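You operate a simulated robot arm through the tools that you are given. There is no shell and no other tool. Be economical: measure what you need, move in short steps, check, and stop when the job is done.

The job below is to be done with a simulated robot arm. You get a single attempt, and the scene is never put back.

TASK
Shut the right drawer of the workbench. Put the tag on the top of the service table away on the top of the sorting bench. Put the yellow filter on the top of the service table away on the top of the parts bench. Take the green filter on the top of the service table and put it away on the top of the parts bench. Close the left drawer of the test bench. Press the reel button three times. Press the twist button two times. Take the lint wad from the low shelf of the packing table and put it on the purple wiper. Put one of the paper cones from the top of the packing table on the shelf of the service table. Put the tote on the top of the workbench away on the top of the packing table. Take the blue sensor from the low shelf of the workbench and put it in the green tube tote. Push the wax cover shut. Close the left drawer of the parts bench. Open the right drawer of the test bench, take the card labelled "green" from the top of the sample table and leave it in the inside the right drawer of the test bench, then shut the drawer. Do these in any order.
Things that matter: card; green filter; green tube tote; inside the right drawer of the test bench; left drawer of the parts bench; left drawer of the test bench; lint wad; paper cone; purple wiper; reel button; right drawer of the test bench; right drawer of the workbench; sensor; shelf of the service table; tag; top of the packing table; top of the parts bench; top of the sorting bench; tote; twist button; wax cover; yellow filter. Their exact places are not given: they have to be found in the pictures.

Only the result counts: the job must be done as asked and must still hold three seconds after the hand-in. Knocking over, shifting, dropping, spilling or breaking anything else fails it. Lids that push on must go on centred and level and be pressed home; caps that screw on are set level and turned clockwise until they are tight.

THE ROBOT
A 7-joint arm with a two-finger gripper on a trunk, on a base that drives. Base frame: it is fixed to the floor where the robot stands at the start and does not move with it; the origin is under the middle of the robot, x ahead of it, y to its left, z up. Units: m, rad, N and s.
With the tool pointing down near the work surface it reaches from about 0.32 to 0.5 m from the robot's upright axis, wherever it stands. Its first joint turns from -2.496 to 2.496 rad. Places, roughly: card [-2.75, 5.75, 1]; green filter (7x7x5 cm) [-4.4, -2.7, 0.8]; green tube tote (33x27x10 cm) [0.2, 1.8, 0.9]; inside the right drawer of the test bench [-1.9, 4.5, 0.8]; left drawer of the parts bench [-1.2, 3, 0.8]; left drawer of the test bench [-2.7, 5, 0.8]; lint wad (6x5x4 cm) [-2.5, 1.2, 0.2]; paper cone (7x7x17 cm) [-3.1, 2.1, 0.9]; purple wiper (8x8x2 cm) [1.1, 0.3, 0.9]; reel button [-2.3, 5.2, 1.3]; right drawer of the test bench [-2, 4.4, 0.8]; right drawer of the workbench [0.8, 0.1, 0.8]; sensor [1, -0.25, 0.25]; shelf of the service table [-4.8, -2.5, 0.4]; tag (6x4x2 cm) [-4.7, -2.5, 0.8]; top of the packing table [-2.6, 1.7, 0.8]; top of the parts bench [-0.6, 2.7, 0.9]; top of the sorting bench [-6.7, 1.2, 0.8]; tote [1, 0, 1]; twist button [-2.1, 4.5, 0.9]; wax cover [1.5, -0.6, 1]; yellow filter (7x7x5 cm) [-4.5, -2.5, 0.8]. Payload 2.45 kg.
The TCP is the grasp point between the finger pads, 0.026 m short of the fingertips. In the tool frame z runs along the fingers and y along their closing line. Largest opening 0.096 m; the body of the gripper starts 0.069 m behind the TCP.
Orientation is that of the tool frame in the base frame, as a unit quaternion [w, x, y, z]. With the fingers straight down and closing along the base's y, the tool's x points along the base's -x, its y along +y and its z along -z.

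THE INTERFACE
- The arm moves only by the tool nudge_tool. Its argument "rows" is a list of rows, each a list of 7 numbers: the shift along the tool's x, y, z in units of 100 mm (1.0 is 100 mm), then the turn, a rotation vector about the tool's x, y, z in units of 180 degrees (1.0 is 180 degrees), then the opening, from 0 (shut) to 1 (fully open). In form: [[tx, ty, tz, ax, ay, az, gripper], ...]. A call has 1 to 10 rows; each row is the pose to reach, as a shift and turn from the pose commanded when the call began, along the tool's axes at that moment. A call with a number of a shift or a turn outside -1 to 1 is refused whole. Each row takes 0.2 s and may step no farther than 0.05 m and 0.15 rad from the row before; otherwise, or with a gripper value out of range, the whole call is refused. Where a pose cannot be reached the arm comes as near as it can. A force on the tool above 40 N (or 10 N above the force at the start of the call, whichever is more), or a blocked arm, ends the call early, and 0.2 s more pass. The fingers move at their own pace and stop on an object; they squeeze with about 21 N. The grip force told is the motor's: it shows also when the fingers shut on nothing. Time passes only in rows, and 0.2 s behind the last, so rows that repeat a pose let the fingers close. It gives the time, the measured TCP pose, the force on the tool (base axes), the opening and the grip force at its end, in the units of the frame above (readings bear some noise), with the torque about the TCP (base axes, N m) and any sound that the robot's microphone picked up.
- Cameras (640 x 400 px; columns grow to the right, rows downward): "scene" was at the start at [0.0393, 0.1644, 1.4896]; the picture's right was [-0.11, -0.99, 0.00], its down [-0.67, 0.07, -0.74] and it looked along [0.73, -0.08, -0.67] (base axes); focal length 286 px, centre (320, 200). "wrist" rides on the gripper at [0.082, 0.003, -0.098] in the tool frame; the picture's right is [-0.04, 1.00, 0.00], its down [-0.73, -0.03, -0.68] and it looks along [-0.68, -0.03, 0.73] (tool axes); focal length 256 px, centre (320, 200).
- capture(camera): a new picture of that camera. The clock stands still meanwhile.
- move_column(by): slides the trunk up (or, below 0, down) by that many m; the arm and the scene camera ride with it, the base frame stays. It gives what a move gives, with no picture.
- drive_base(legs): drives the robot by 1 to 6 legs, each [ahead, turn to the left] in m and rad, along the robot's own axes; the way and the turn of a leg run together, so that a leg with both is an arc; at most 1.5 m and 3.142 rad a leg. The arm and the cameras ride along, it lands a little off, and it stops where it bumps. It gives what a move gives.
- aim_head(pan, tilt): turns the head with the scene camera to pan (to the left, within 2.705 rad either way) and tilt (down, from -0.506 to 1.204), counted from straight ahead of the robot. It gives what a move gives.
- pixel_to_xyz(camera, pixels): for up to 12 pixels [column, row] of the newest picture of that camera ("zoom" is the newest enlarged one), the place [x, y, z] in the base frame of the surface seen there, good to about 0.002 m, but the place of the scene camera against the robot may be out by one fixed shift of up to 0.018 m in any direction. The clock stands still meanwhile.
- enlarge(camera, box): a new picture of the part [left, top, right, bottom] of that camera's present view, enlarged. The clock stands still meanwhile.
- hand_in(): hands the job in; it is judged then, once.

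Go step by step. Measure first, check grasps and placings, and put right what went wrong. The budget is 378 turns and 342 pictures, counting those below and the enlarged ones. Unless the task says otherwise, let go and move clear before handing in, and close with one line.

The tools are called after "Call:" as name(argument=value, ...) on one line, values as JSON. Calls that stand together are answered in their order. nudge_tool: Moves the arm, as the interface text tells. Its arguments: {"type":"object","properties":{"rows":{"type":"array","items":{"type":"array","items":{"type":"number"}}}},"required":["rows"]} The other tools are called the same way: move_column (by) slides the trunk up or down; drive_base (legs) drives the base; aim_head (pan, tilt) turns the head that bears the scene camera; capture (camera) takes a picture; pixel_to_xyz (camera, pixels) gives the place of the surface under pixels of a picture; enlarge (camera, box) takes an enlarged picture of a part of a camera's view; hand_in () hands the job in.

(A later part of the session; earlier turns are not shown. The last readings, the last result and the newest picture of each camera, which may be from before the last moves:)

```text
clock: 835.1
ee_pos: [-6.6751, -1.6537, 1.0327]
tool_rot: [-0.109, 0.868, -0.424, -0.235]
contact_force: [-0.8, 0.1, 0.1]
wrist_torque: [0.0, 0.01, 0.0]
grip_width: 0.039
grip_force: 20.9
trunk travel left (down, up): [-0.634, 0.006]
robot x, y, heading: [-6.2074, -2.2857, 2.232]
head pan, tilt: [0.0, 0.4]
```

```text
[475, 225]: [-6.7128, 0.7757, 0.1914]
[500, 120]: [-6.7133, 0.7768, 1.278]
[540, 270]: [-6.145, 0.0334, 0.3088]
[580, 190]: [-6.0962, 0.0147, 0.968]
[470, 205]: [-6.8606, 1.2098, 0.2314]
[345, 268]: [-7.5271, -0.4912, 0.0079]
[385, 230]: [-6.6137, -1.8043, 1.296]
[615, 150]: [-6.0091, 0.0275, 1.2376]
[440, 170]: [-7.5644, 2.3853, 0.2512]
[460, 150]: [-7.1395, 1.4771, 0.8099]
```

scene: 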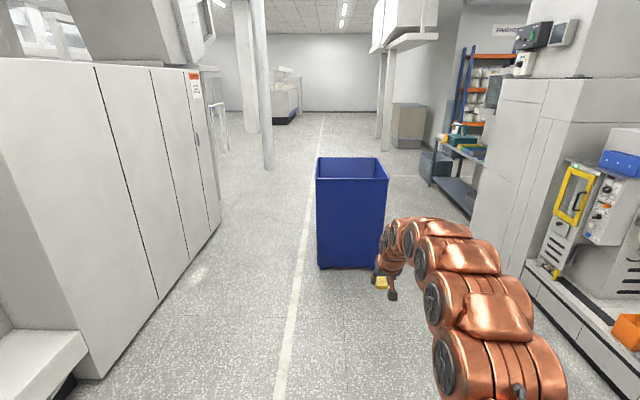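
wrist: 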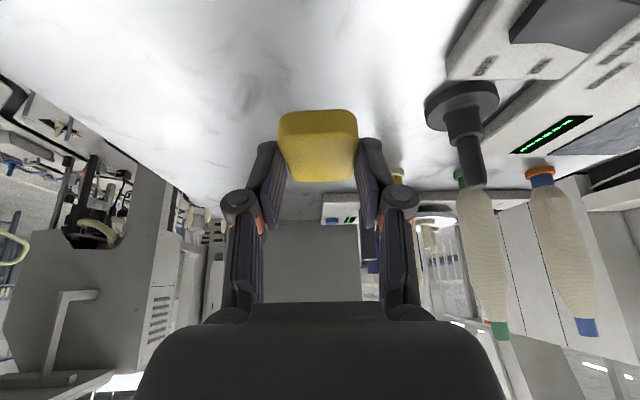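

Passing along n' −5.5 again, stopping beside the sorting bench.

Call:
drive_base(legs=[[0, -0.505], [1.0, 0], [0.91, 0], [0, 0.473], [0.95, 0]])

Call:
aim_head(pan=-0.9, tilt=0.6)

Call:
capture(camera="scene")

```text
clock: 852.1
ee_pos: [-7.4182, 1.0728, 1.0327]
tool_rot: [-0.116, 0.855, -0.449, -0.231]
contact_force: [-0.1, -0.8, -0.4]
wrist_torque: [0.02, 0.01, 0.03]
grip_width: 0.0388
grip_force: 21.0
trunk travel left (down, up): [-0.634, 0.006]
robot x, y, heading: [-6.9844, 0.4123, 2.178]
head pan, tilt: [0.0, 0.4]
```

```text
clock: 853.4
ee_pos: [-7.4186, 1.0731, 1.0339]
tool_rot: [-0.117, 0.855, -0.449, -0.231]
contact_force: [0.0, -0.8, -0.9]
wrist_torque: [0.02, 0.02, -0.01]
grip_width: 0.0391
grip_force: 20.4
trunk travel left (down, up): [-0.634, 0.006]
robot x, y, heading: [-6.9852, 0.4135, 2.172]
head pan, tilt: [-0.901, 0.6]
```

```text
143 pictures are left
```

scene: 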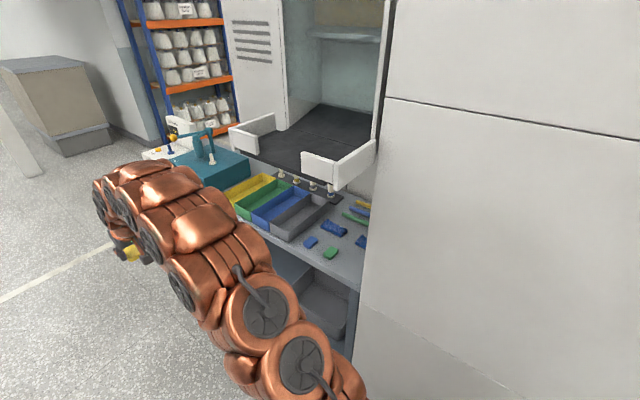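

Bench top has a free front strip near (320,270), right of the trays. Measuring.

Call:
pixel_to_xyz(camera="scene", pixels=[[300, 255], [345, 275], [330, 252], [311, 242], [280, 240], [325, 205], [355, 290], [350, 250], [335, 228], [340, 180], [310, 130], [362, 240]])

Call:
enlarge(camera="scene", box=[220, 150, 380, 300])

```text
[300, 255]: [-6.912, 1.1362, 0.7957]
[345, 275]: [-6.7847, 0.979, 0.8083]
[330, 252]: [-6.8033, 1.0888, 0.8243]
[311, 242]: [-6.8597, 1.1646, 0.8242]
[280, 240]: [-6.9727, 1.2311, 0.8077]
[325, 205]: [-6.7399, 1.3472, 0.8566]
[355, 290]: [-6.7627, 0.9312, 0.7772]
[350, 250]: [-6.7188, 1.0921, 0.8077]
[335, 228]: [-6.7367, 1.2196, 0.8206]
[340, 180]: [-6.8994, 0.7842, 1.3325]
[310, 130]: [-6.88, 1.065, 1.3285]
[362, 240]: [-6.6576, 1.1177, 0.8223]
```

```text
2.67 times, centred on (300, 225) of scene
```

zoom: 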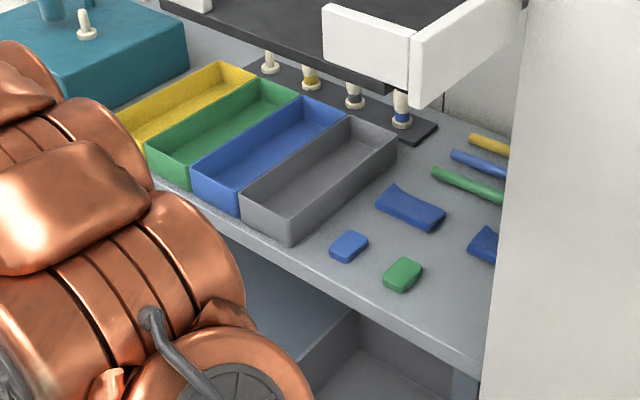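

Free spot at u≈4.735, n' −4.865, right of the green block. There's an overhang at z 1.33, so I retract the arm, lower slightly, move over and then turn to face the bench.

Call:
nudge_tool(rows=[[0.4, 0, -0.23, 0, 0, 0, 0], [0.8, 0, -0.46, 0, 0, 0, 0], [1.0, 0, -0.58, 0, 0, 0, 0]])

Call:
nudge_tool(rows=[[0.4, 0, -0.23, 0, 0, 0, 0], [0.8, 0, -0.46, 0, 0, 0, 0]])

Call:
move_column(by=-0.1)

Call:
drive_base(legs=[[0, 0.3], [0.31, 0]])

Call:
aim_head(pan=-1.3, tilt=0.5)

Call:
capture(camera="scene")

```text
clock: 854.1
ee_pos: [-7.3529, 0.976, 1.0314]
tool_rot: [-0.116, 0.855, -0.449, -0.231]
contact_force: [-0.2, -0.6, -0.1]
wrist_torque: [0.01, -0.02, 0.01]
grip_width: 0.0389
grip_force: 21.1
trunk travel left (down, up): [-0.634, 0.006]
robot x, y, heading: [-6.9878, 0.41, 2.173]
head pan, tilt: [-0.901, 0.6]
```

```text
clock: 854.8
ee_pos: [-7.301, 0.9, 1.0285]
tool_rot: [-0.116, 0.855, -0.45, -0.23]
contact_force: [-0.6, 0.2, -0.3]
wrist_torque: [0.0, -0.02, -0.01]
grip_width: 0.0388
grip_force: 21.6
trunk travel left (down, up): [-0.634, 0.006]
robot x, y, heading: [-6.986, 0.4139, 2.17]
head pan, tilt: [-0.901, 0.6]
```

```text
clock: 856.1
ee_pos: [-7.3017, 0.899, 0.931]
tool_rot: [-0.116, 0.855, -0.449, -0.231]
contact_force: [0.2, -0.1, -0.8]
wrist_torque: [-0.03, -0.02, -0.02]
grip_width: 0.0391
grip_force: 21.6
trunk travel left (down, up): [-0.534, 0.106]
robot x, y, heading: [-6.9838, 0.4131, 2.173]
head pan, tilt: [-0.901, 0.6]
```

```text
clock: 859.1
ee_pos: [-7.6759, 0.9743, 0.9311]
tool_rot: [-0.08, 0.913, -0.314, -0.246]
contact_force: [0.0, -0.7, -0.7]
wrist_torque: [-0.02, -0.03, 0.0]
grip_width: 0.0389
grip_force: 21.3
trunk travel left (down, up): [-0.534, 0.106]
robot x, y, heading: [-7.2289, 0.6019, 2.472]
head pan, tilt: [-0.901, 0.6]
```

```text
clock: 860.0
ee_pos: [-7.6757, 0.9732, 0.9308]
tool_rot: [-0.08, 0.913, -0.315, -0.246]
contact_force: [0.2, 0.0, -0.5]
wrist_torque: [0.02, 0.0, 0.02]
grip_width: 0.0388
grip_force: 21.8
trunk travel left (down, up): [-0.534, 0.106]
robot x, y, heading: [-7.2279, 0.605, 2.478]
head pan, tilt: [-1.3, 0.499]
```

```text
141 pictures are left
```

scene: 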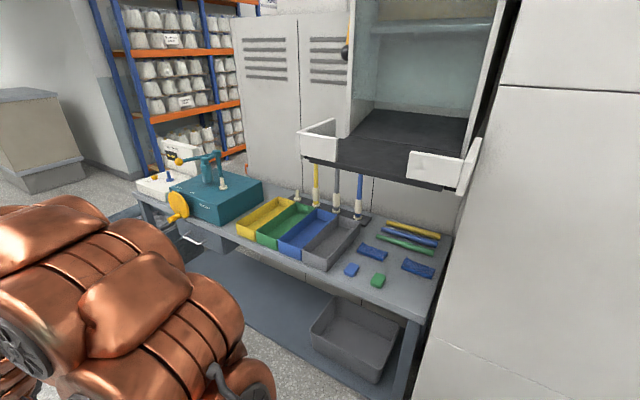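

Call:
pixel_to_xyz(camera="scene", pixels=[[430, 181], [380, 178], [303, 157], [455, 190], [413, 158], [400, 300], [415, 290], [379, 280], [418, 268], [430, 300], [470, 165]])

```text
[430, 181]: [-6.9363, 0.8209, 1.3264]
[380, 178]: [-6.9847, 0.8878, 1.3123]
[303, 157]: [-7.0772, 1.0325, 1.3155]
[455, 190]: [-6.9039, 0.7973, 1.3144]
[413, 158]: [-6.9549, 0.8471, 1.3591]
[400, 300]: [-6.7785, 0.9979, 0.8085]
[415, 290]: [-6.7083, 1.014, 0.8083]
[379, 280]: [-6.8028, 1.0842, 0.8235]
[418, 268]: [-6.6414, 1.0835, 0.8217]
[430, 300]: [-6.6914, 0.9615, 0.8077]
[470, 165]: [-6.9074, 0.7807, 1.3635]
```

The overhang's underside is at z 1.31 out to n' −5.14. I'll stand farther back (n'≈−5.7) so the elbow stays clear, then reach out.

Call:
drive_base(legs=[[0.2, 0], [0, -0.9], [-0.26, 0], [0, -0.95]])

Call:
aim_head(pan=0.0, tilt=0.5)

Call:
capture(camera="scene")

Call:
capture(camera="wrist")

```text
clock: 867.7
ee_pos: [-6.9054, 0.8037, 0.9305]
tool_rot: [0.244, -0.306, 0.916, 0.087]
contact_force: [0.4, 0.1, -0.1]
wrist_torque: [0.0, -0.01, 0.0]
grip_width: 0.039
grip_force: 21.1
trunk travel left (down, up): [-0.534, 0.106]
robot x, y, heading: [-7.3768, 0.4669, 0.643]
head pan, tilt: [-1.3, 0.499]
```

```text
clock: 869.2
ee_pos: [-6.9058, 0.804, 0.9304]
tool_rot: [0.244, -0.306, 0.916, 0.087]
contact_force: [0.3, 0.8, 0.0]
wrist_torque: [-0.02, 0.0, -0.03]
grip_width: 0.0388
grip_force: 21.4
trunk travel left (down, up): [-0.534, 0.106]
robot x, y, heading: [-7.3782, 0.4665, 0.644]
head pan, tilt: [0.0, 0.499]
```

```text
140 pictures are left
```

scene: 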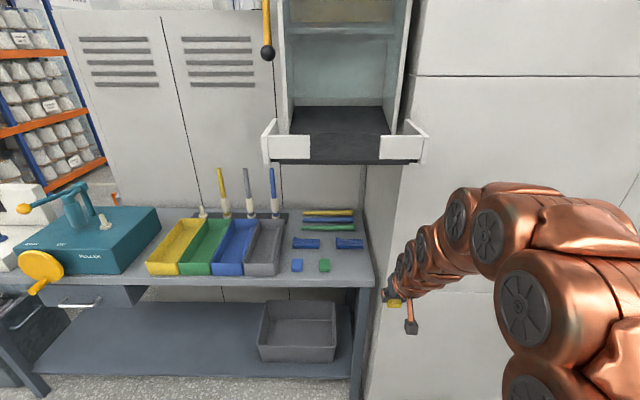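

```text
139 pictures are left
```

wrist: 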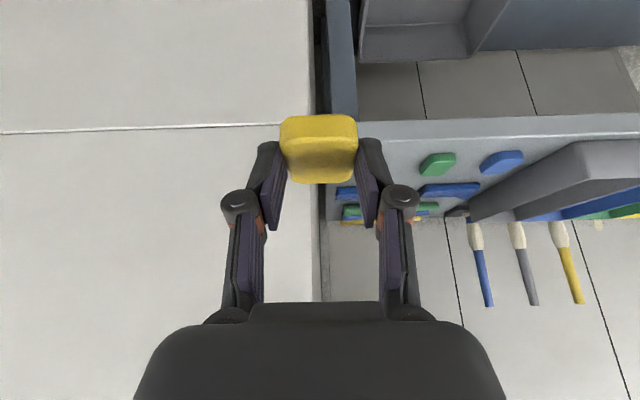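

Call:
pixel_to_xyz(camera="wrist", pixels=[[345, 150], [335, 160], [420, 165], [452, 165], [437, 150], [365, 140], [395, 150], [400, 118], [390, 175], [345, 195], [420, 190]])

Call:
enlarge(camera="scene", box=[260, 190, 400, 300])

Call:
pixel_to_xyz(camera="zoom", pixels=[[490, 380], [500, 350], [310, 345], [320, 310], [380, 340], [430, 350], [455, 290], [350, 250], [180, 345], [440, 380]])

```text
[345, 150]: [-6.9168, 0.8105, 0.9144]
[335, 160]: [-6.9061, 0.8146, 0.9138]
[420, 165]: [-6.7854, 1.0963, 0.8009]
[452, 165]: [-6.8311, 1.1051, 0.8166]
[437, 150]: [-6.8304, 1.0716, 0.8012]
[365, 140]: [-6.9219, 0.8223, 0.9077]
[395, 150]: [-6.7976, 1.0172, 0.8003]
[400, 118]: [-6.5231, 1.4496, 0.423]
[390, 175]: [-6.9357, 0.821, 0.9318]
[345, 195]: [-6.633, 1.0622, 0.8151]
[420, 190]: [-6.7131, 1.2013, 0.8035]
```

```text
3.64 times, centred on (330, 245) of scene
```

zoom: 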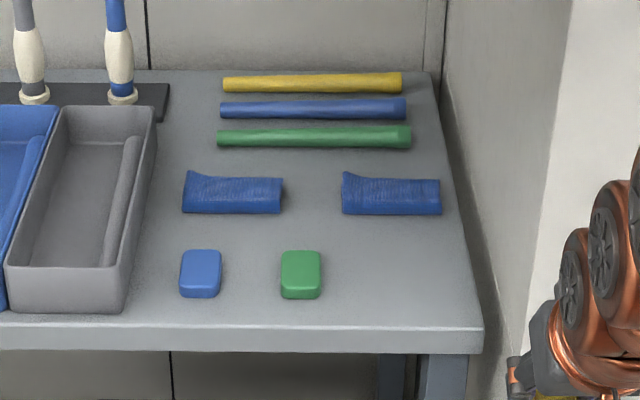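

```text
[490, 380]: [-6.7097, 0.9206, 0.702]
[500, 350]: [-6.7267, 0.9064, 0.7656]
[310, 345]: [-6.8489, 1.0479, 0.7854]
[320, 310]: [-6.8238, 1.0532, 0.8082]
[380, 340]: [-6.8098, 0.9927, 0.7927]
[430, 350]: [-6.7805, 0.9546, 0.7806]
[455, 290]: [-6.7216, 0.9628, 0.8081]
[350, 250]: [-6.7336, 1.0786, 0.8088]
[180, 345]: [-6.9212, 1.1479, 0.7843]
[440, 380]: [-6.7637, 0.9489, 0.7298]
```

The spot: u 4.785, n' −4.862, between the green block and the bench's right edge. Drive 0.1 m closer, reach forward and left.

Call:
drive_base(legs=[[0.1, 0]])

Call:
nudge_tool(rows=[[-0.3, 0.25, 0.17, 0, 0, 0, 0], [-0.6, 0.5, 0.35, 0, 0, 0, 0], [-0.87, 0.75, 0.5, 0, 0, 0, 0]])

Call:
capture(camera="wrist")

Call:
capture(camera="scene")

```text
clock: 870.4
ee_pos: [-6.8254, 0.8652, 0.9297]
tool_rot: [0.243, -0.307, 0.916, 0.086]
contact_force: [-20.8, -4.9, -2.6]
wrist_torque: [-0.12, 0.58, 0.04]
grip_width: 0.0391
grip_force: 20.5
trunk travel left (down, up): [-0.534, 0.106]
robot x, y, heading: [-7.2995, 0.5279, 0.645]
head pan, tilt: [0.0, 0.499]
```

```text
clock: 870.7
ee_pos: [-6.8208, 0.8846, 0.9277]
tool_rot: [0.236, -0.306, 0.918, 0.084]
contact_force: [-7.6, -1.6, 2.0]
wrist_torque: [-0.02, 0.11, -0.12]
grip_width: 0.0392
grip_force: 21.1
trunk travel left (down, up): [-0.534, 0.106]
robot x, y, heading: [-7.298, 0.5276, 0.64]
head pan, tilt: [0.0, 0.499]
stopped in row 1: the force on the tool passed its limit at 71 N (the readings are from after the stop); the commanded pose is now the measured one
```

```text
137 pictures are left
```

wrist: 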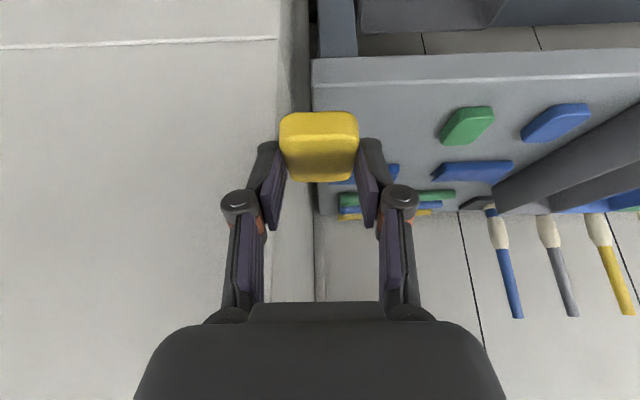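

```text
136 pictures are left
```

scene: 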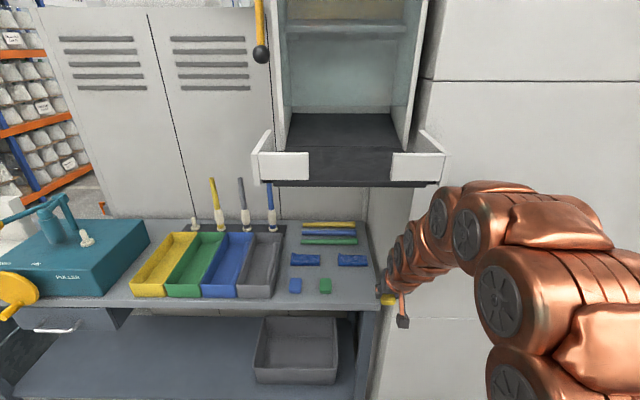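

The right finger touched the cabinet face. Back off 0.12 m, shift left 10 cm first, then go forward.

Call:
drive_base(legs=[[-0.12, 0]])

Call:
nudge_tool(rows=[[0, 0.3, 0, 0, 0, 0, 0], [0, 0.6, 0, 0, 0, 0, 0], [0, 0.75, 0, 0, 0, 0, 0]])

Call:
capture(camera="wrist")

```text
clock: 872.0
ee_pos: [-6.9168, 0.8131, 0.9276]
tool_rot: [0.238, -0.307, 0.918, 0.084]
contact_force: [0.2, 0.8, -0.1]
wrist_torque: [-0.03, 0.02, 0.0]
grip_width: 0.0389
grip_force: 20.8
trunk travel left (down, up): [-0.534, 0.106]
robot x, y, heading: [-7.3979, 0.4577, 0.641]
head pan, tilt: [0.0, 0.499]
```

```text
clock: 872.8
ee_pos: [-6.9617, 0.8713, 0.9275]
tool_rot: [0.236, -0.307, 0.918, 0.084]
contact_force: [-0.3, 0.0, -0.6]
wrist_torque: [0.04, 0.04, 0.01]
grip_width: 0.0389
grip_force: 21.8
trunk travel left (down, up): [-0.534, 0.106]
robot x, y, heading: [-7.3956, 0.457, 0.641]
head pan, tilt: [0.0, 0.499]
```

```text
135 pictures are left
```

wrist: 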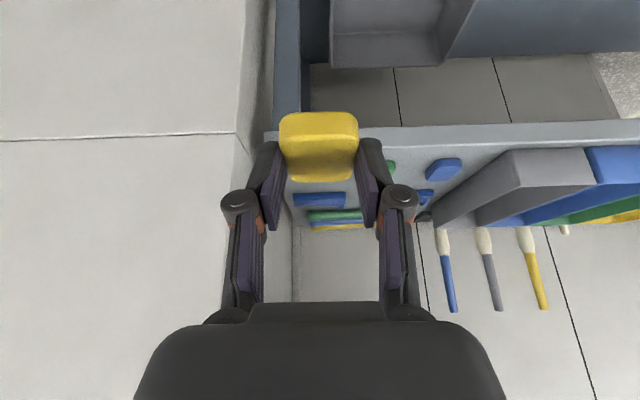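

TCP now at u 4.79, clear of the cabinet. Forward: drive 0.12, then nudge the rest.

Call:
drive_base(legs=[[0.12, 0]])

Call:
nudge_tool(rows=[[-0.35, 0, 0.2, 0, 0, 0, 0], [-0.7, 0, 0.4, 0, 0, 0, 0], [-0.95, 0, 0.55, 0, 0, 0, 0]])

Call:
capture(camera="wrist")

```text
clock: 874.0
ee_pos: [-6.8674, 0.9427, 0.929]
tool_rot: [0.237, -0.305, 0.918, 0.084]
contact_force: [0.4, -0.2, -0.3]
wrist_torque: [-0.02, -0.04, -0.02]
grip_width: 0.0389
grip_force: 20.9
trunk travel left (down, up): [-0.534, 0.106]
robot x, y, heading: [-7.3037, 0.5283, 0.646]
head pan, tilt: [0.0, 0.499]
```

```text
clock: 874.8
ee_pos: [-6.782, 1.0075, 0.929]
tool_rot: [0.239, -0.305, 0.918, 0.084]
contact_force: [0.4, -0.6, -1.2]
wrist_torque: [0.01, 0.02, -0.01]
grip_width: 0.0391
grip_force: 21.3
trunk travel left (down, up): [-0.534, 0.106]
robot x, y, heading: [-7.3035, 0.5257, 0.646]
head pan, tilt: [0.0, 0.499]
```

```text
134 pictures are left
```

wrist: 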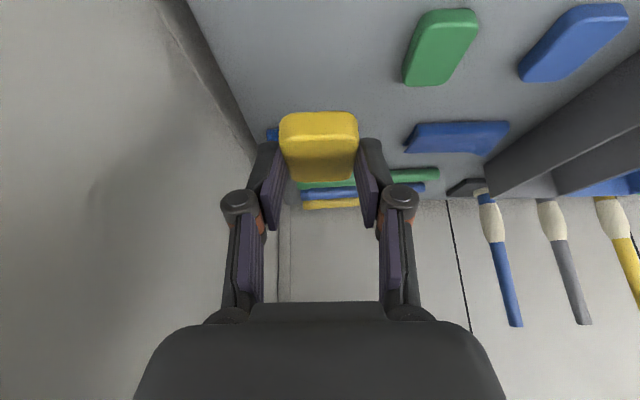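

Nearly over the spot. Lower with the trunk 8 cm and finish with a nudge.

Call:
move_column(by=-0.075)

Call:
nudge_tool(rows=[[-0.13, 0.03, 0.1, 0, 0, 0, 0], [-0.24, 0.05, 0.18, 0, 0, 0, 0], [-0.19, 0.05, 0.26, 0, 0, 0, 0]])

Call:
capture(camera="wrist")

```text
clock: 875.9
ee_pos: [-6.7796, 1.008, 0.8524]
tool_rot: [0.238, -0.306, 0.918, 0.084]
contact_force: [-0.3, -0.3, 0.7]
wrist_torque: [-0.02, -0.03, -0.04]
grip_width: 0.039
grip_force: 20.9
trunk travel left (down, up): [-0.459, 0.181]
robot x, y, heading: [-7.2989, 0.5293, 0.644]
head pan, tilt: [0.0, 0.499]
```

```text
clock: 876.7
ee_pos: [-6.7611, 1.029, 0.8385]
tool_rot: [0.237, -0.307, 0.918, 0.084]
contact_force: [0.2, -0.3, -0.2]
wrist_torque: [0.01, 0.0, 0.0]
grip_width: 0.039
grip_force: 20.8
trunk travel left (down, up): [-0.459, 0.181]
robot x, y, heading: [-7.3041, 0.5263, 0.645]
head pan, tilt: [0.0, 0.499]
```

```text
133 pictures are left
```

wrist: 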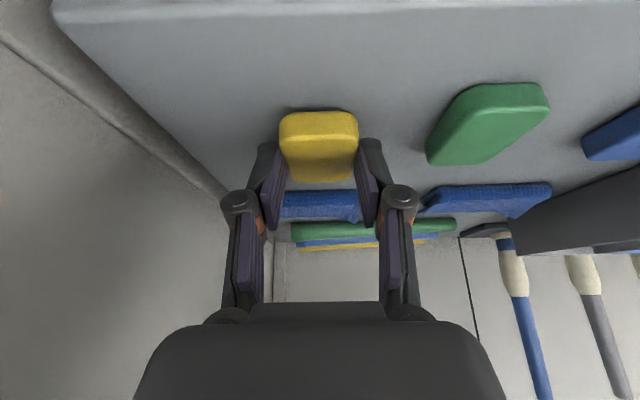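

Just above the bench. Lower 4 mm, open, and withdraw upward.

Call:
nudge_tool(rows=[[0.01, 0, 0.018, 0, 0, 0, 0], [0.022, 0, 0.038, 0, 0, 0, 0]])

Call:
nudge_tool(rows=[[0, 0, 0, 0, 0, 0, 0.5], [0, 0, 0, 0, 0, 0, 0.55], [0, 0, 0, 0, 0, 0, 0.55], [-0.15, 0, -0.26, 0, 0, 0, 0.55], [-0.35, 0, -0.6, 0, 0, 0, 0.55]])

Call:
capture(camera="wrist")

```text
clock: 877.3
ee_pos: [-6.76, 1.03, 0.8346]
tool_rot: [0.238, -0.305, 0.918, 0.084]
contact_force: [-0.4, -0.5, -0.2]
wrist_torque: [-0.01, 0.01, 0.02]
grip_width: 0.039
grip_force: 21.3
trunk travel left (down, up): [-0.459, 0.181]
robot x, y, heading: [-7.3004, 0.5304, 0.648]
head pan, tilt: [0.0, 0.499]
```

```text
clock: 878.5
ee_pos: [-6.7602, 1.0285, 0.9036]
tool_rot: [0.237, -0.306, 0.918, 0.084]
contact_force: [1.2, -0.2, 0.3]
wrist_torque: [0.04, -0.04, 0.03]
grip_width: 0.0533
grip_force: 0.0
trunk travel left (down, up): [-0.459, 0.181]
robot x, y, heading: [-7.303, 0.5274, 0.641]
head pan, tilt: [0.0, 0.499]
```

```text
132 pictures are left
```

wrist: 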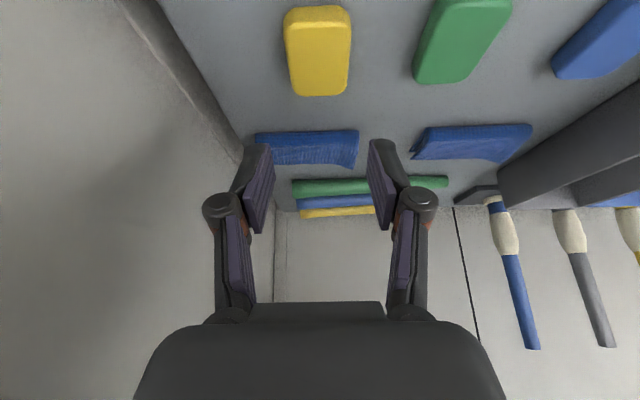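

The tag lies on the sorting bench. Withdraw, retract the arm, and return to the service table.

Call:
drive_base(legs=[[-0.15, 0]])

Call:
nudge_tool(rows=[[0.35, -0.2, -0.3, 0, 0.04, 0, 0.8], [0.65, -0.4, -0.6, 0, 0.08, 0, 0.8], [0.9, -0.6, -0.8, 0, 0.12, 0, 0.8], [1.0, -0.75, -1.0, 0, 0.16, 0, 0.8]])

Call:
nudge_tool(rows=[[0.4, 0, 0, 0, 0, 0, 0.8], [0.8, 0, 0, 0, 0, 0, 0.8]])

Call:
drive_base(legs=[[0, -1.587], [0.15, 0]])

Call:
aim_head(pan=0.0, tilt=0.4)

Call:
capture(camera="scene")

```text
clock: 879.9
ee_pos: [-6.8785, 0.9398, 0.9036]
tool_rot: [0.237, -0.306, 0.918, 0.084]
contact_force: [0.2, 0.4, 0.1]
wrist_torque: [0.0, 0.03, -0.02]
grip_width: 0.0531
grip_force: 0.0
trunk travel left (down, up): [-0.459, 0.181]
robot x, y, heading: [-7.4211, 0.4381, 0.641]
head pan, tilt: [0.0, 0.499]
```

```text
refused: row 1 steps farther than a row can; nothing moved
```

```text
clock: 880.5
ee_pos: [-6.9342, 0.8975, 0.8642]
tool_rot: [0.238, -0.304, 0.919, 0.084]
contact_force: [0.1, 0.8, -0.2]
wrist_torque: [-0.01, 0.04, 0.02]
grip_width: 0.0768
grip_force: 0.1
trunk travel left (down, up): [-0.459, 0.181]
robot x, y, heading: [-7.4165, 0.4392, 0.643]
head pan, tilt: [0.0, 0.499]
```

```text
clock: 885.8
ee_pos: [-6.8989, -0.1935, 0.8641]
tool_rot: [0.225, 0.452, 0.856, -0.113]
contact_force: [0.4, 0.4, 0.5]
wrist_torque: [-0.03, -0.02, -0.01]
grip_width: 0.0765
grip_force: 0.0
trunk travel left (down, up): [-0.459, 0.181]
robot x, y, heading: [-7.3344, 0.3182, -0.969]
head pan, tilt: [0.0, 0.499]
```

```text
clock: 886.4
ee_pos: [-6.8996, -0.1933, 0.8653]
tool_rot: [0.225, 0.453, 0.855, -0.114]
contact_force: [-0.2, 0.3, 0.1]
wrist_torque: [0.01, 0.03, 0.0]
grip_width: 0.0769
grip_force: 0.1
trunk travel left (down, up): [-0.459, 0.181]
robot x, y, heading: [-7.3372, 0.3171, -0.973]
head pan, tilt: [0.0, 0.4]
```

```text
131 pictures are left
```

scene: 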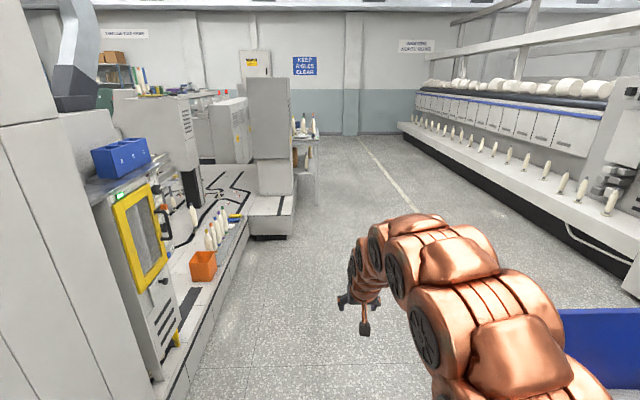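

All fine; the base is close to the blue bin, so I steer slightly left first, then continue to the service table's right end.

Call:
move_column(by=0.175)

Call:
drive_base(legs=[[0, 0.2], [0.8, 0], [0, -0.17], [1.2, 0], [0, -0.6], [1.2, 0]])

Call:
nudge_tool(rows=[[0.3, -0.2, -0.2, 0, 0.04, 0, 0.8], [0.6, -0.4, -0.35, 0, 0.08, 0, 0.8], [0.8, -0.5, -0.4, 0, 0.12, 0, 0.8], [0.9, -0.5, -0.45, 0, 0.16, 0, 0.8]])

Call:
drive_base(legs=[[0, 0.6], [1.0, 0], [0.9, 0]])

Call:
aim_head(pan=0.3, tilt=0.4)

Call:
capture(camera="scene")

```text
clock: 888.4
ee_pos: [-6.898, -0.1926, 1.0389]
tool_rot: [0.225, 0.453, 0.855, -0.114]
contact_force: [0.0, -0.2, -0.7]
wrist_torque: [0.0, 0.0, 0.04]
grip_width: 0.0767
grip_force: 0.0
trunk travel left (down, up): [-0.634, 0.006]
robot x, y, heading: [-7.3369, 0.3158, -0.975]
head pan, tilt: [0.0, 0.4]
```

```text
clock: 907.2
ee_pos: [-5.9174, -3.0984, 1.0387]
tool_rot: [0.185, 0.675, 0.693, -0.173]
contact_force: [-0.4, -0.2, -0.6]
wrist_torque: [-0.01, -0.01, -0.03]
grip_width: 0.0769
grip_force: 0.1
trunk travel left (down, up): [-0.634, 0.006]
robot x, y, heading: [-6.0141, -2.4339, -1.537]
head pan, tilt: [0.0, 0.4]
```

```text
clock: 908.2
ee_pos: [-5.9694, -2.9982, 1.0356]
tool_rot: [0.004, 0.696, 0.718, 0.0]
contact_force: [-0.6, 0.4, 0.2]
wrist_torque: [-0.05, 0.02, 0.02]
grip_width: 0.0769
grip_force: 0.1
trunk travel left (down, up): [-0.634, 0.006]
robot x, y, heading: [-6.0124, -2.4355, -1.535]
head pan, tilt: [0.0, 0.4]
```

```text
clock: 919.3
ee_pos: [-4.5554, -4.4059, 1.0349]
tool_rot: [0.005, 0.456, 0.89, 0.002]
contact_force: [0.2, 0.3, 0.0]
wrist_torque: [0.03, 0.01, 0.02]
grip_width: 0.0769
grip_force: 0.1
trunk travel left (down, up): [-0.634, 0.006]
robot x, y, heading: [-4.9014, -3.9615, -0.952]
head pan, tilt: [0.0, 0.4]
```

```text
clock: 920.1
ee_pos: [-4.5559, -4.4055, 1.035]
tool_rot: [0.005, 0.457, 0.889, 0.002]
contact_force: [-0.3, -0.4, -0.3]
wrist_torque: [-0.01, 0.0, -0.02]
grip_width: 0.0768
grip_force: 0.1
trunk travel left (down, up): [-0.634, 0.006]
robot x, y, heading: [-4.9073, -3.9607, -0.952]
head pan, tilt: [0.3, 0.4]
```

```text
130 pictures are left
```

scene: 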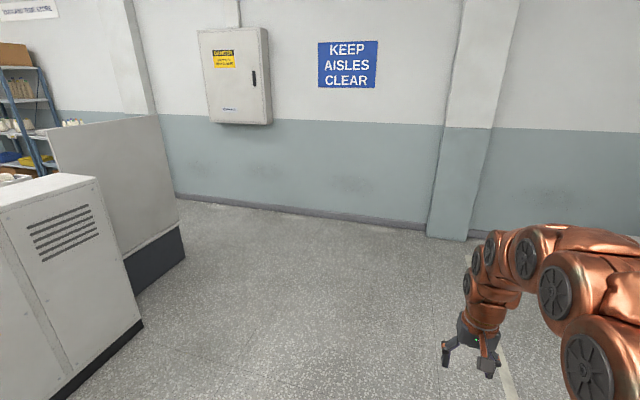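

The passage at the wall side is visible; measuring its width between the winder's end and the wall.

Call:
pixel_to_xyz(camera="scene", pixels=[[184, 258], [130, 295], [145, 328], [185, 195], [300, 213], [425, 228], [440, 240], [240, 118], [160, 240], [70, 395]])

```text
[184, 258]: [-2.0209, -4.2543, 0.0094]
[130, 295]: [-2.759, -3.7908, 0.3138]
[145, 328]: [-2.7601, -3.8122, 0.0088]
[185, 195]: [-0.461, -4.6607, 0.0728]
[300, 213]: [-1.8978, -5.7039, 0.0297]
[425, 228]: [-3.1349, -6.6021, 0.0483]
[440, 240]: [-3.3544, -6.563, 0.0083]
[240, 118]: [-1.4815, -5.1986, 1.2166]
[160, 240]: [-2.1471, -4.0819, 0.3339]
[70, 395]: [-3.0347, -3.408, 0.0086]
```

A ~1.1 m passage exists at the wall (u −2.3…−3.4) — a shorter way back. Now to the table's right end for the yellow filter.

Call:
drive_base(legs=[[0, 1.575], [1.1, 0], [0, 1.57], [0.2, 0]])

Call:
capture(camera="wrist")

```text
clock: 934.6
ee_pos: [-4.4174, -2.708, 1.0347]
tool_rot: [0.002, 0.879, -0.477, -0.005]
contact_force: [0.3, -0.1, 0.3]
wrist_torque: [0.0, 0.01, 0.0]
grip_width: 0.0767
grip_force: 0.0
trunk travel left (down, up): [-0.634, 0.006]
robot x, y, heading: [-4.0889, -3.1649, 2.15]
head pan, tilt: [0.3, 0.4]
```

```text
129 pictures are left
```

wrist: 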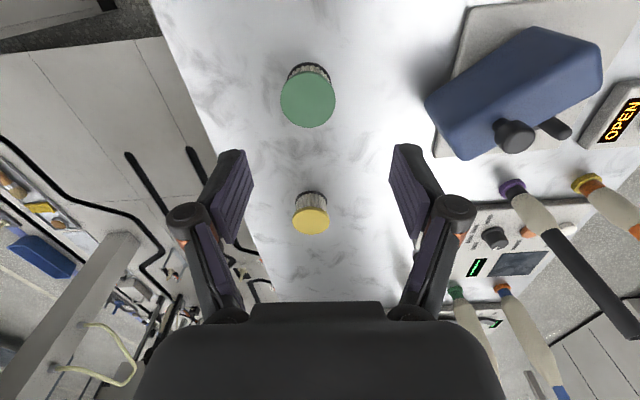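

The TCP is almost above the green filter — I'll take green first. Measuring it.

Call:
pixel_to_xyz(camera="wrist", pixels=[[308, 98], [284, 98], [333, 98], [308, 78], [308, 124], [310, 68], [311, 220], [297, 220], [326, 220], [311, 208], [311, 232], [260, 100]])

```text
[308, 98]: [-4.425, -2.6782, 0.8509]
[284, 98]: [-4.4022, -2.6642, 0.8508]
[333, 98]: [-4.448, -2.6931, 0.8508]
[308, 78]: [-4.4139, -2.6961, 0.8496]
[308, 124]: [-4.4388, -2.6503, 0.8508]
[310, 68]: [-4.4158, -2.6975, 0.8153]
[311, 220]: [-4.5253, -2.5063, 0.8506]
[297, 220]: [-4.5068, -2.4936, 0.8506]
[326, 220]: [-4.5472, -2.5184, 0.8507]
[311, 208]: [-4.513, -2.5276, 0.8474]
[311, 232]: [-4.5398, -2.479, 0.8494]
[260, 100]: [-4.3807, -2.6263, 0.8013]
```

Green filter centre (−4.426, −2.676). Centre over it with fingers fully open, lower to z≈0.835.

Call:
nudge_tool(rows=[[-0.16, -0.05, 0, 0, 0, 0, 1.0], [-0.315, -0.1, 0, 0, 0, 0, 1.0], [-0.315, -0.1, 0, 0, 0, 0, 1.0]])

Call:
move_column(by=-0.15)

Call:
capture(camera="wrist")

```text
clock: 935.4
ee_pos: [-4.4257, -2.6768, 1.0348]
tool_rot: [0.001, 0.879, -0.477, -0.005]
contact_force: [0.4, -0.6, -0.4]
wrist_torque: [0.0, 0.01, 0.01]
grip_width: 0.0957
grip_force: 0.0
trunk travel left (down, up): [-0.634, 0.006]
robot x, y, heading: [-4.0864, -3.1699, 2.144]
head pan, tilt: [0.3, 0.4]
```

```text
clock: 937.2
ee_pos: [-4.4262, -2.6765, 0.8854]
tool_rot: [0.003, 0.879, -0.477, -0.005]
contact_force: [0.3, -0.3, 0.2]
wrist_torque: [-0.03, 0.01, 0.0]
grip_width: 0.0959
grip_force: 0.1
trunk travel left (down, up): [-0.484, 0.156]
robot x, y, heading: [-4.086, -3.168, 2.145]
head pan, tilt: [0.3, 0.4]
```

```text
128 pictures are left
```

wrist: 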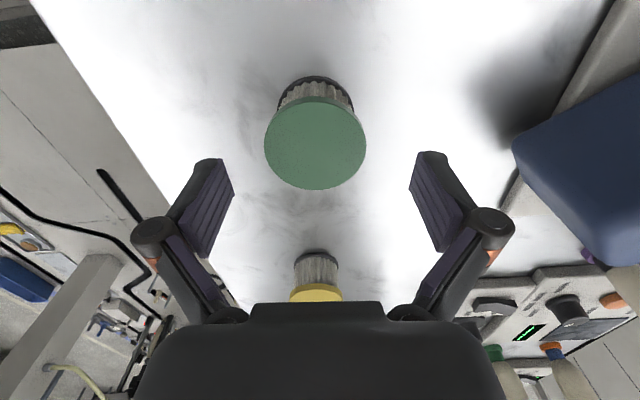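

Well centred. Down 5 cm, close, lift.

Call:
nudge_tool(rows=[[0, 0, 0.25, 0, 0, 0, 1.0], [0, 0, 0.5, 0, 0, 0, 1.0], [0, 0, 0.5, 0, 0, 0, 0.6], [0, 0, 0.5, 0, 0, 0, 0.4], [0, 0, 0.5, 0, 0, 0, 0.3], [0, 0, 0.5, 0, 0, 0, 0.2], [0, 0, 0.5, 0, 0, 0, 0.2], [0, 0, 0.2, 0, 0, 0, 0.2], [0, 0, -0.2, 0, 0, 0, 0.2]])

Call:
capture(camera="wrist")

```text
clock: 939.2
ee_pos: [-4.4268, -2.6762, 0.9045]
tool_rot: [0.001, 0.879, -0.478, -0.005]
contact_force: [0.3, -0.3, -0.4]
wrist_torque: [-0.02, 0.0, 0.02]
grip_width: 0.0595
grip_force: 20.7
trunk travel left (down, up): [-0.484, 0.156]
robot x, y, heading: [-4.0858, -3.1653, 2.152]
head pan, tilt: [0.3, 0.4]
```

```text
127 pictures are left
```

wrist: 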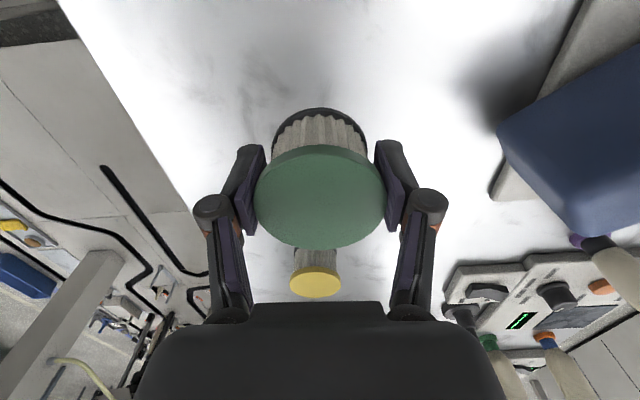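

Green filter held (6 cm). Raise, back off, turn and go through the passage by the wall.

Call:
move_column(by=0.15)

Call:
drive_base(legs=[[-0.35, 0], [0, 1.6], [0, 1.589], [1.2, 0], [1.07, 0], [0, 1.57]])

Call:
aim_head(pan=0.0, tilt=0.45)

Call:
capture(camera="scene")

```text
clock: 940.9
ee_pos: [-4.4277, -2.6762, 1.0554]
tool_rot: [0.002, 0.879, -0.477, -0.005]
contact_force: [0.0, -1.2, -1.4]
wrist_torque: [0.01, 0.02, 0.0]
grip_width: 0.0594
grip_force: 20.9
trunk travel left (down, up): [-0.634, 0.006]
robot x, y, heading: [-4.0903, -3.1695, 2.141]
head pan, tilt: [0.3, 0.4]
```

```text
clock: 965.5
ee_pos: [-2.1166, -4.9662, 1.0548]
tool_rot: [0.002, -0.288, 0.958, 0.005]
contact_force: [0.3, 0.0, -0.2]
wrist_torque: [0.0, -0.03, 0.03]
grip_width: 0.0597
grip_force: 21.0
trunk travel left (down, up): [-0.634, 0.006]
robot x, y, heading: [-2.602, -5.3085, 0.588]
head pan, tilt: [0.3, 0.4]
```

```text
clock: 966.3
ee_pos: [-2.1188, -4.9663, 1.0554]
tool_rot: [0.002, -0.288, 0.958, 0.004]
contact_force: [-0.8, -0.2, -0.9]
wrist_torque: [0.03, -0.03, -0.03]
grip_width: 0.0594
grip_force: 20.6
trunk travel left (down, up): [-0.634, 0.006]
robot x, y, heading: [-2.6089, -5.3108, 0.587]
head pan, tilt: [0.0, 0.45]
```

```text
126 pictures are left
```

scene: 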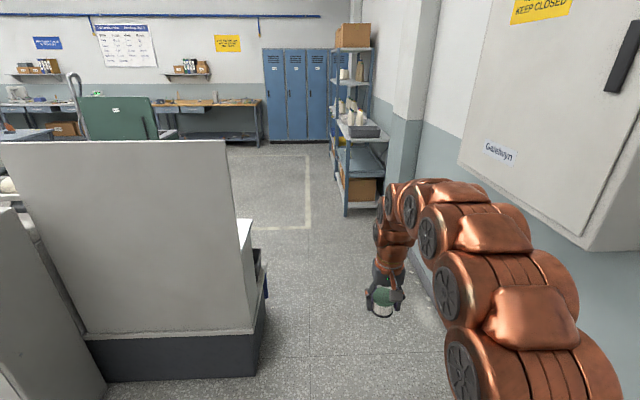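

Call:
pixel_to_xyz(camera="scene", pixels=[[585, 245], [455, 160], [255, 372], [265, 260], [345, 212], [395, 190], [270, 300], [470, 340], [540, 200], [250, 230]])

```text
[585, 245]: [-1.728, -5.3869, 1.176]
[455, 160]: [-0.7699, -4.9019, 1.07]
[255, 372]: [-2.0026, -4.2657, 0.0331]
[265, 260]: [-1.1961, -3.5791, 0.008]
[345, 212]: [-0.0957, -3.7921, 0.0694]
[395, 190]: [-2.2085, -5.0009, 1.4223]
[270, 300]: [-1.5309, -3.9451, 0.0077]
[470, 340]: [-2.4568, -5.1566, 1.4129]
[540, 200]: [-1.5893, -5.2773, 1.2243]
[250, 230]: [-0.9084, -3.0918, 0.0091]
```

The passage is clear (panel corner u −2.28, box u −3.35). Continue: n' −2.95, then along +u to u 0.5.

Call:
drive_base(legs=[[0, 0.04], [1.2, 0], [1.1, 0], [0, 1.57], [0.6, 0]])

Call:
aim_head(pan=0.0, tilt=0.45)

Call:
capture(camera="scene")

```text
clock: 984.8
ee_pos: [-1.4398, -2.9888, 1.0565]
tool_rot: [0.002, 0.886, -0.463, -0.005]
contact_force: [0.2, 0.4, 0.0]
wrist_torque: [0.0, -0.02, 0.0]
grip_width: 0.0597
grip_force: 20.8
trunk travel left (down, up): [-0.634, 0.006]
robot x, y, heading: [-1.0845, -3.4681, 2.173]
head pan, tilt: [0.0, 0.45]
```

```text
clock: 985.4
ee_pos: [-1.4396, -2.9893, 1.0562]
tool_rot: [0.002, 0.886, -0.464, -0.005]
contact_force: [-0.3, 0.4, -1.4]
wrist_torque: [-0.04, 0.02, 0.0]
grip_width: 0.0595
grip_force: 21.3
trunk travel left (down, up): [-0.634, 0.006]
robot x, y, heading: [-1.0816, -3.4684, 2.173]
head pan, tilt: [0.0, 0.45]
```

```text
125 pictures are left
```

scene: 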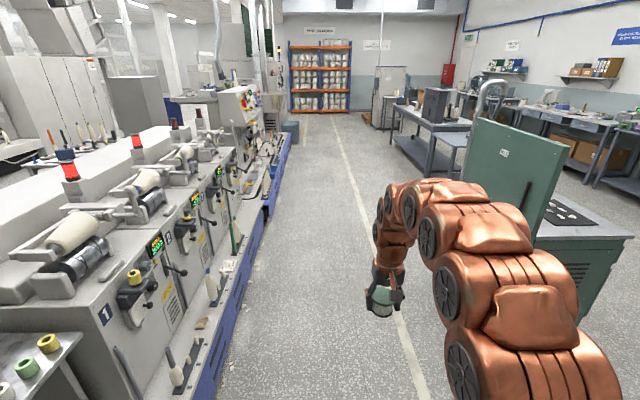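

Clear. Continue to u≈0.5, then up between the green cart and small table into the main aisle.

Call:
drive_base(legs=[[0, 0.03], [1.4, 0], [1.3, 0], [0, -1.57], [1.45, 0], [1.45, 0]])

Call:
drive_base(legs=[[0, 1.57], [1.0, 0], [0.9, 0]])

Call:
aim_head(pan=-1.0, tilt=0.5)

Call:
capture(camera="scene")

```text
clock: 1016.5
ee_pos: [0.0195, 0.8588, 1.0555]
tool_rot: [0.002, -0.322, 0.947, 0.006]
contact_force: [-0.1, 0.3, -0.4]
wrist_torque: [0.02, 0.03, -0.02]
grip_width: 0.0593
grip_force: 20.7
trunk travel left (down, up): [-0.634, 0.006]
robot x, y, heading: [-0.4382, 0.4824, 0.659]
head pan, tilt: [0.0, 0.45]
```

```text
clock: 1029.8
ee_pos: [-1.9312, 2.5011, 1.0563]
tool_rot: [0.002, 0.892, -0.453, -0.005]
contact_force: [0.6, -0.2, -0.2]
wrist_torque: [0.0, -0.02, 0.01]
grip_width: 0.0596
grip_force: 21.7
trunk travel left (down, up): [-0.634, 0.006]
robot x, y, heading: [-1.5671, 2.0287, 2.199]
head pan, tilt: [0.0, 0.45]
```

```text
clock: 1031.1
ee_pos: [-1.9306, 2.5013, 1.0555]
tool_rot: [0.002, 0.892, -0.453, -0.005]
contact_force: [0.1, 0.6, -1.1]
wrist_torque: [0.05, 0.02, -0.02]
grip_width: 0.0596
grip_force: 20.9
trunk travel left (down, up): [-0.634, 0.006]
robot x, y, heading: [-1.5632, 2.03, 2.197]
head pan, tilt: [-1.0, 0.499]
```

```text
124 pictures are left
```

scene: 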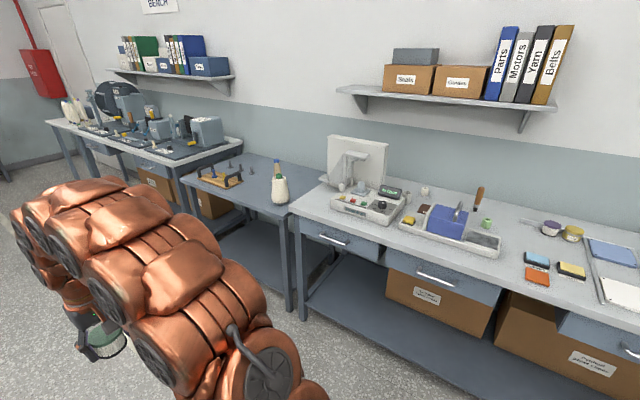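

The parts bench is to the right. Its top has free room near (505,255). Measuring candidate places.

Call:
pixel_to_xyz(camera="scene", pixels=[[505, 262], [500, 278], [520, 240], [500, 250], [525, 265], [480, 262], [510, 225], [330, 218], [400, 245], [545, 240], [470, 288], [580, 300]])

Call:
enlarge(camera="scene", box=[380, 180, 640, 330])

```text
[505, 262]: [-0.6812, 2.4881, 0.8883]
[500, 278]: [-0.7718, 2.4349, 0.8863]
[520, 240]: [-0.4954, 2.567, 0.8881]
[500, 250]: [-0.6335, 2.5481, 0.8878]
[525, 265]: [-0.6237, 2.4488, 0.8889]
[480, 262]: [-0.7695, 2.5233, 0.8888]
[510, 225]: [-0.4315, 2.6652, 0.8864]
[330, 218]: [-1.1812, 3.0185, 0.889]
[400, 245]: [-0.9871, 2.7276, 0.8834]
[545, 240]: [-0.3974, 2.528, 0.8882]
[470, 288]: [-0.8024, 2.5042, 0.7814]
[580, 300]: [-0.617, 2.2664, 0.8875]
```

```text
2.46 times, centred on (510, 255) of scene
```

zoom: 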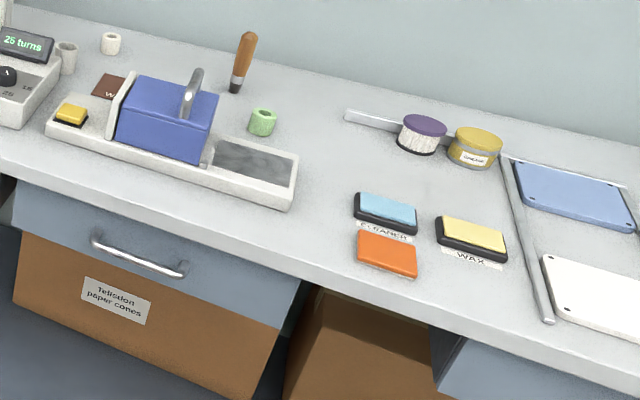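

Spot A (u 2.415, n' 0.872), between the tray end and the orange sponge, fits the green filter. Back 0.165 m, turn to the bench and approach.

Call:
drive_base(legs=[[-0.165, 0], [0, -1.57], [0.22, 0]])

Call:
capture(camera="wrist")

```text
clock: 1037.6
ee_pos: [-0.8286, 2.4001, 1.0553]
tool_rot: [0.002, -0.318, 0.948, 0.006]
contact_force: [-0.4, 0.0, -0.6]
wrist_torque: [0.0, 0.03, -0.01]
grip_width: 0.0593
grip_force: 20.9
trunk travel left (down, up): [-0.634, 0.006]
robot x, y, heading: [-1.2973, 2.0304, 0.648]
head pan, tilt: [-1.0, 0.499]
```

```text
122 pictures are left
```

wrist: 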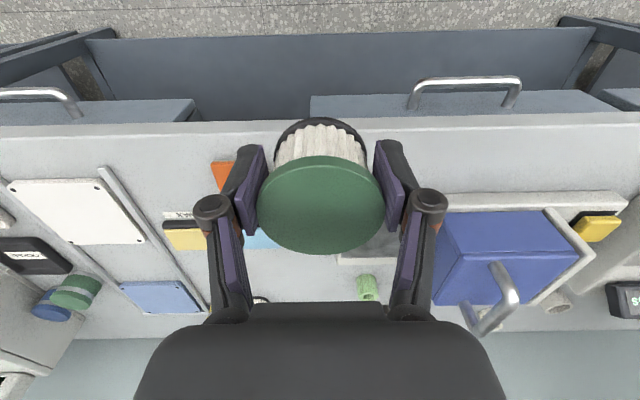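

Call:
pixel_to_xyz(camera="wrist", pixels=[[225, 165], [225, 185], [340, 262], [440, 200], [250, 130], [420, 150], [250, 240], [300, 280], [440, 125], [215, 150], [150, 150]])

```text
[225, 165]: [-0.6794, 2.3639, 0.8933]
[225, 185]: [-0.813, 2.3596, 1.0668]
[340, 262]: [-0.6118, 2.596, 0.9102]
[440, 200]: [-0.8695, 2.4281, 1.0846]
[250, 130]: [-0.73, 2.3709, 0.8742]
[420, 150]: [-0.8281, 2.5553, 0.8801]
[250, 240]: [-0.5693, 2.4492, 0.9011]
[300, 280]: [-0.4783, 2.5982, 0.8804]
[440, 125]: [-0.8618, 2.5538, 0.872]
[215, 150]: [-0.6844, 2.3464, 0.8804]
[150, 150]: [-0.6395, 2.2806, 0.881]
```

Bench z 0.880; free gap u 2.34–2.45. Target u 2.395, n' 0.885. Drive 0.1 and nudge the rest.

Call:
drive_base(legs=[[0.1, 0]])

Call:
nudge_tool(rows=[[-0.23, -0.2, 0, 0, 0, 0, 0.2], [-0.46, -0.38, 0, 0, 0, 0, 0.2]])

Call:
move_column(by=-0.11)

Call:
capture(camera="wrist")

```text
clock: 1038.7
ee_pos: [-0.7494, 2.4609, 1.0553]
tool_rot: [0.001, -0.319, 0.948, 0.005]
contact_force: [0.0, -0.4, -0.7]
wrist_torque: [0.02, -0.01, 0.01]
grip_width: 0.0595
grip_force: 21.1
trunk travel left (down, up): [-0.634, 0.006]
robot x, y, heading: [-1.215, 2.0876, 0.648]
head pan, tilt: [-1.0, 0.499]
```

```text
clock: 1039.3
ee_pos: [-0.6897, 2.4574, 1.0549]
tool_rot: [0.002, -0.318, 0.948, 0.006]
contact_force: [0.0, 0.3, -0.5]
wrist_torque: [0.04, 0.03, 0.01]
grip_width: 0.0593
grip_force: 20.9
trunk travel left (down, up): [-0.634, 0.006]
robot x, y, heading: [-1.2158, 2.089, 0.649]
head pan, tilt: [-1.0, 0.499]
```

```text
clock: 1040.7
ee_pos: [-0.6889, 2.4575, 0.9448]
tool_rot: [0.003, -0.319, 0.948, 0.007]
contact_force: [-0.2, 0.0, -0.7]
wrist_torque: [-0.04, 0.0, -0.01]
grip_width: 0.0594
grip_force: 20.6
trunk travel left (down, up): [-0.524, 0.116]
robot x, y, heading: [-1.2186, 2.0901, 0.648]
head pan, tilt: [-1.0, 0.499]
```

```text
121 pictures are left
```

wrist: 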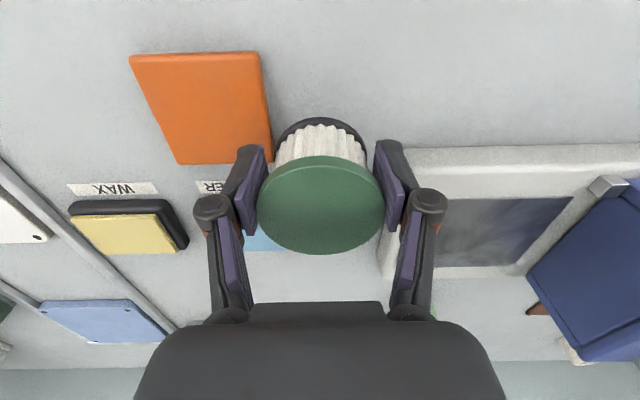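

Call:
pixel_to_xyz(camera="wrist", pixels=[[402, 160], [415, 155], [440, 165], [385, 260], [262, 70], [272, 140], [265, 235], [225, 235], [320, 80], [350, 280]])

```text
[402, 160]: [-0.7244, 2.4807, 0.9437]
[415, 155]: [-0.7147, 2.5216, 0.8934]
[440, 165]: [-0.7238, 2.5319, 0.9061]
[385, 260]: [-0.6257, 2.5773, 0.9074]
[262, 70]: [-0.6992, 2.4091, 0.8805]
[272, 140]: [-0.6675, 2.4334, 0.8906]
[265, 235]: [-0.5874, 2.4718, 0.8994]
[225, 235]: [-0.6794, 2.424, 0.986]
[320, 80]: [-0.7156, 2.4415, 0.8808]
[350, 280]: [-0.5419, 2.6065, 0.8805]
```

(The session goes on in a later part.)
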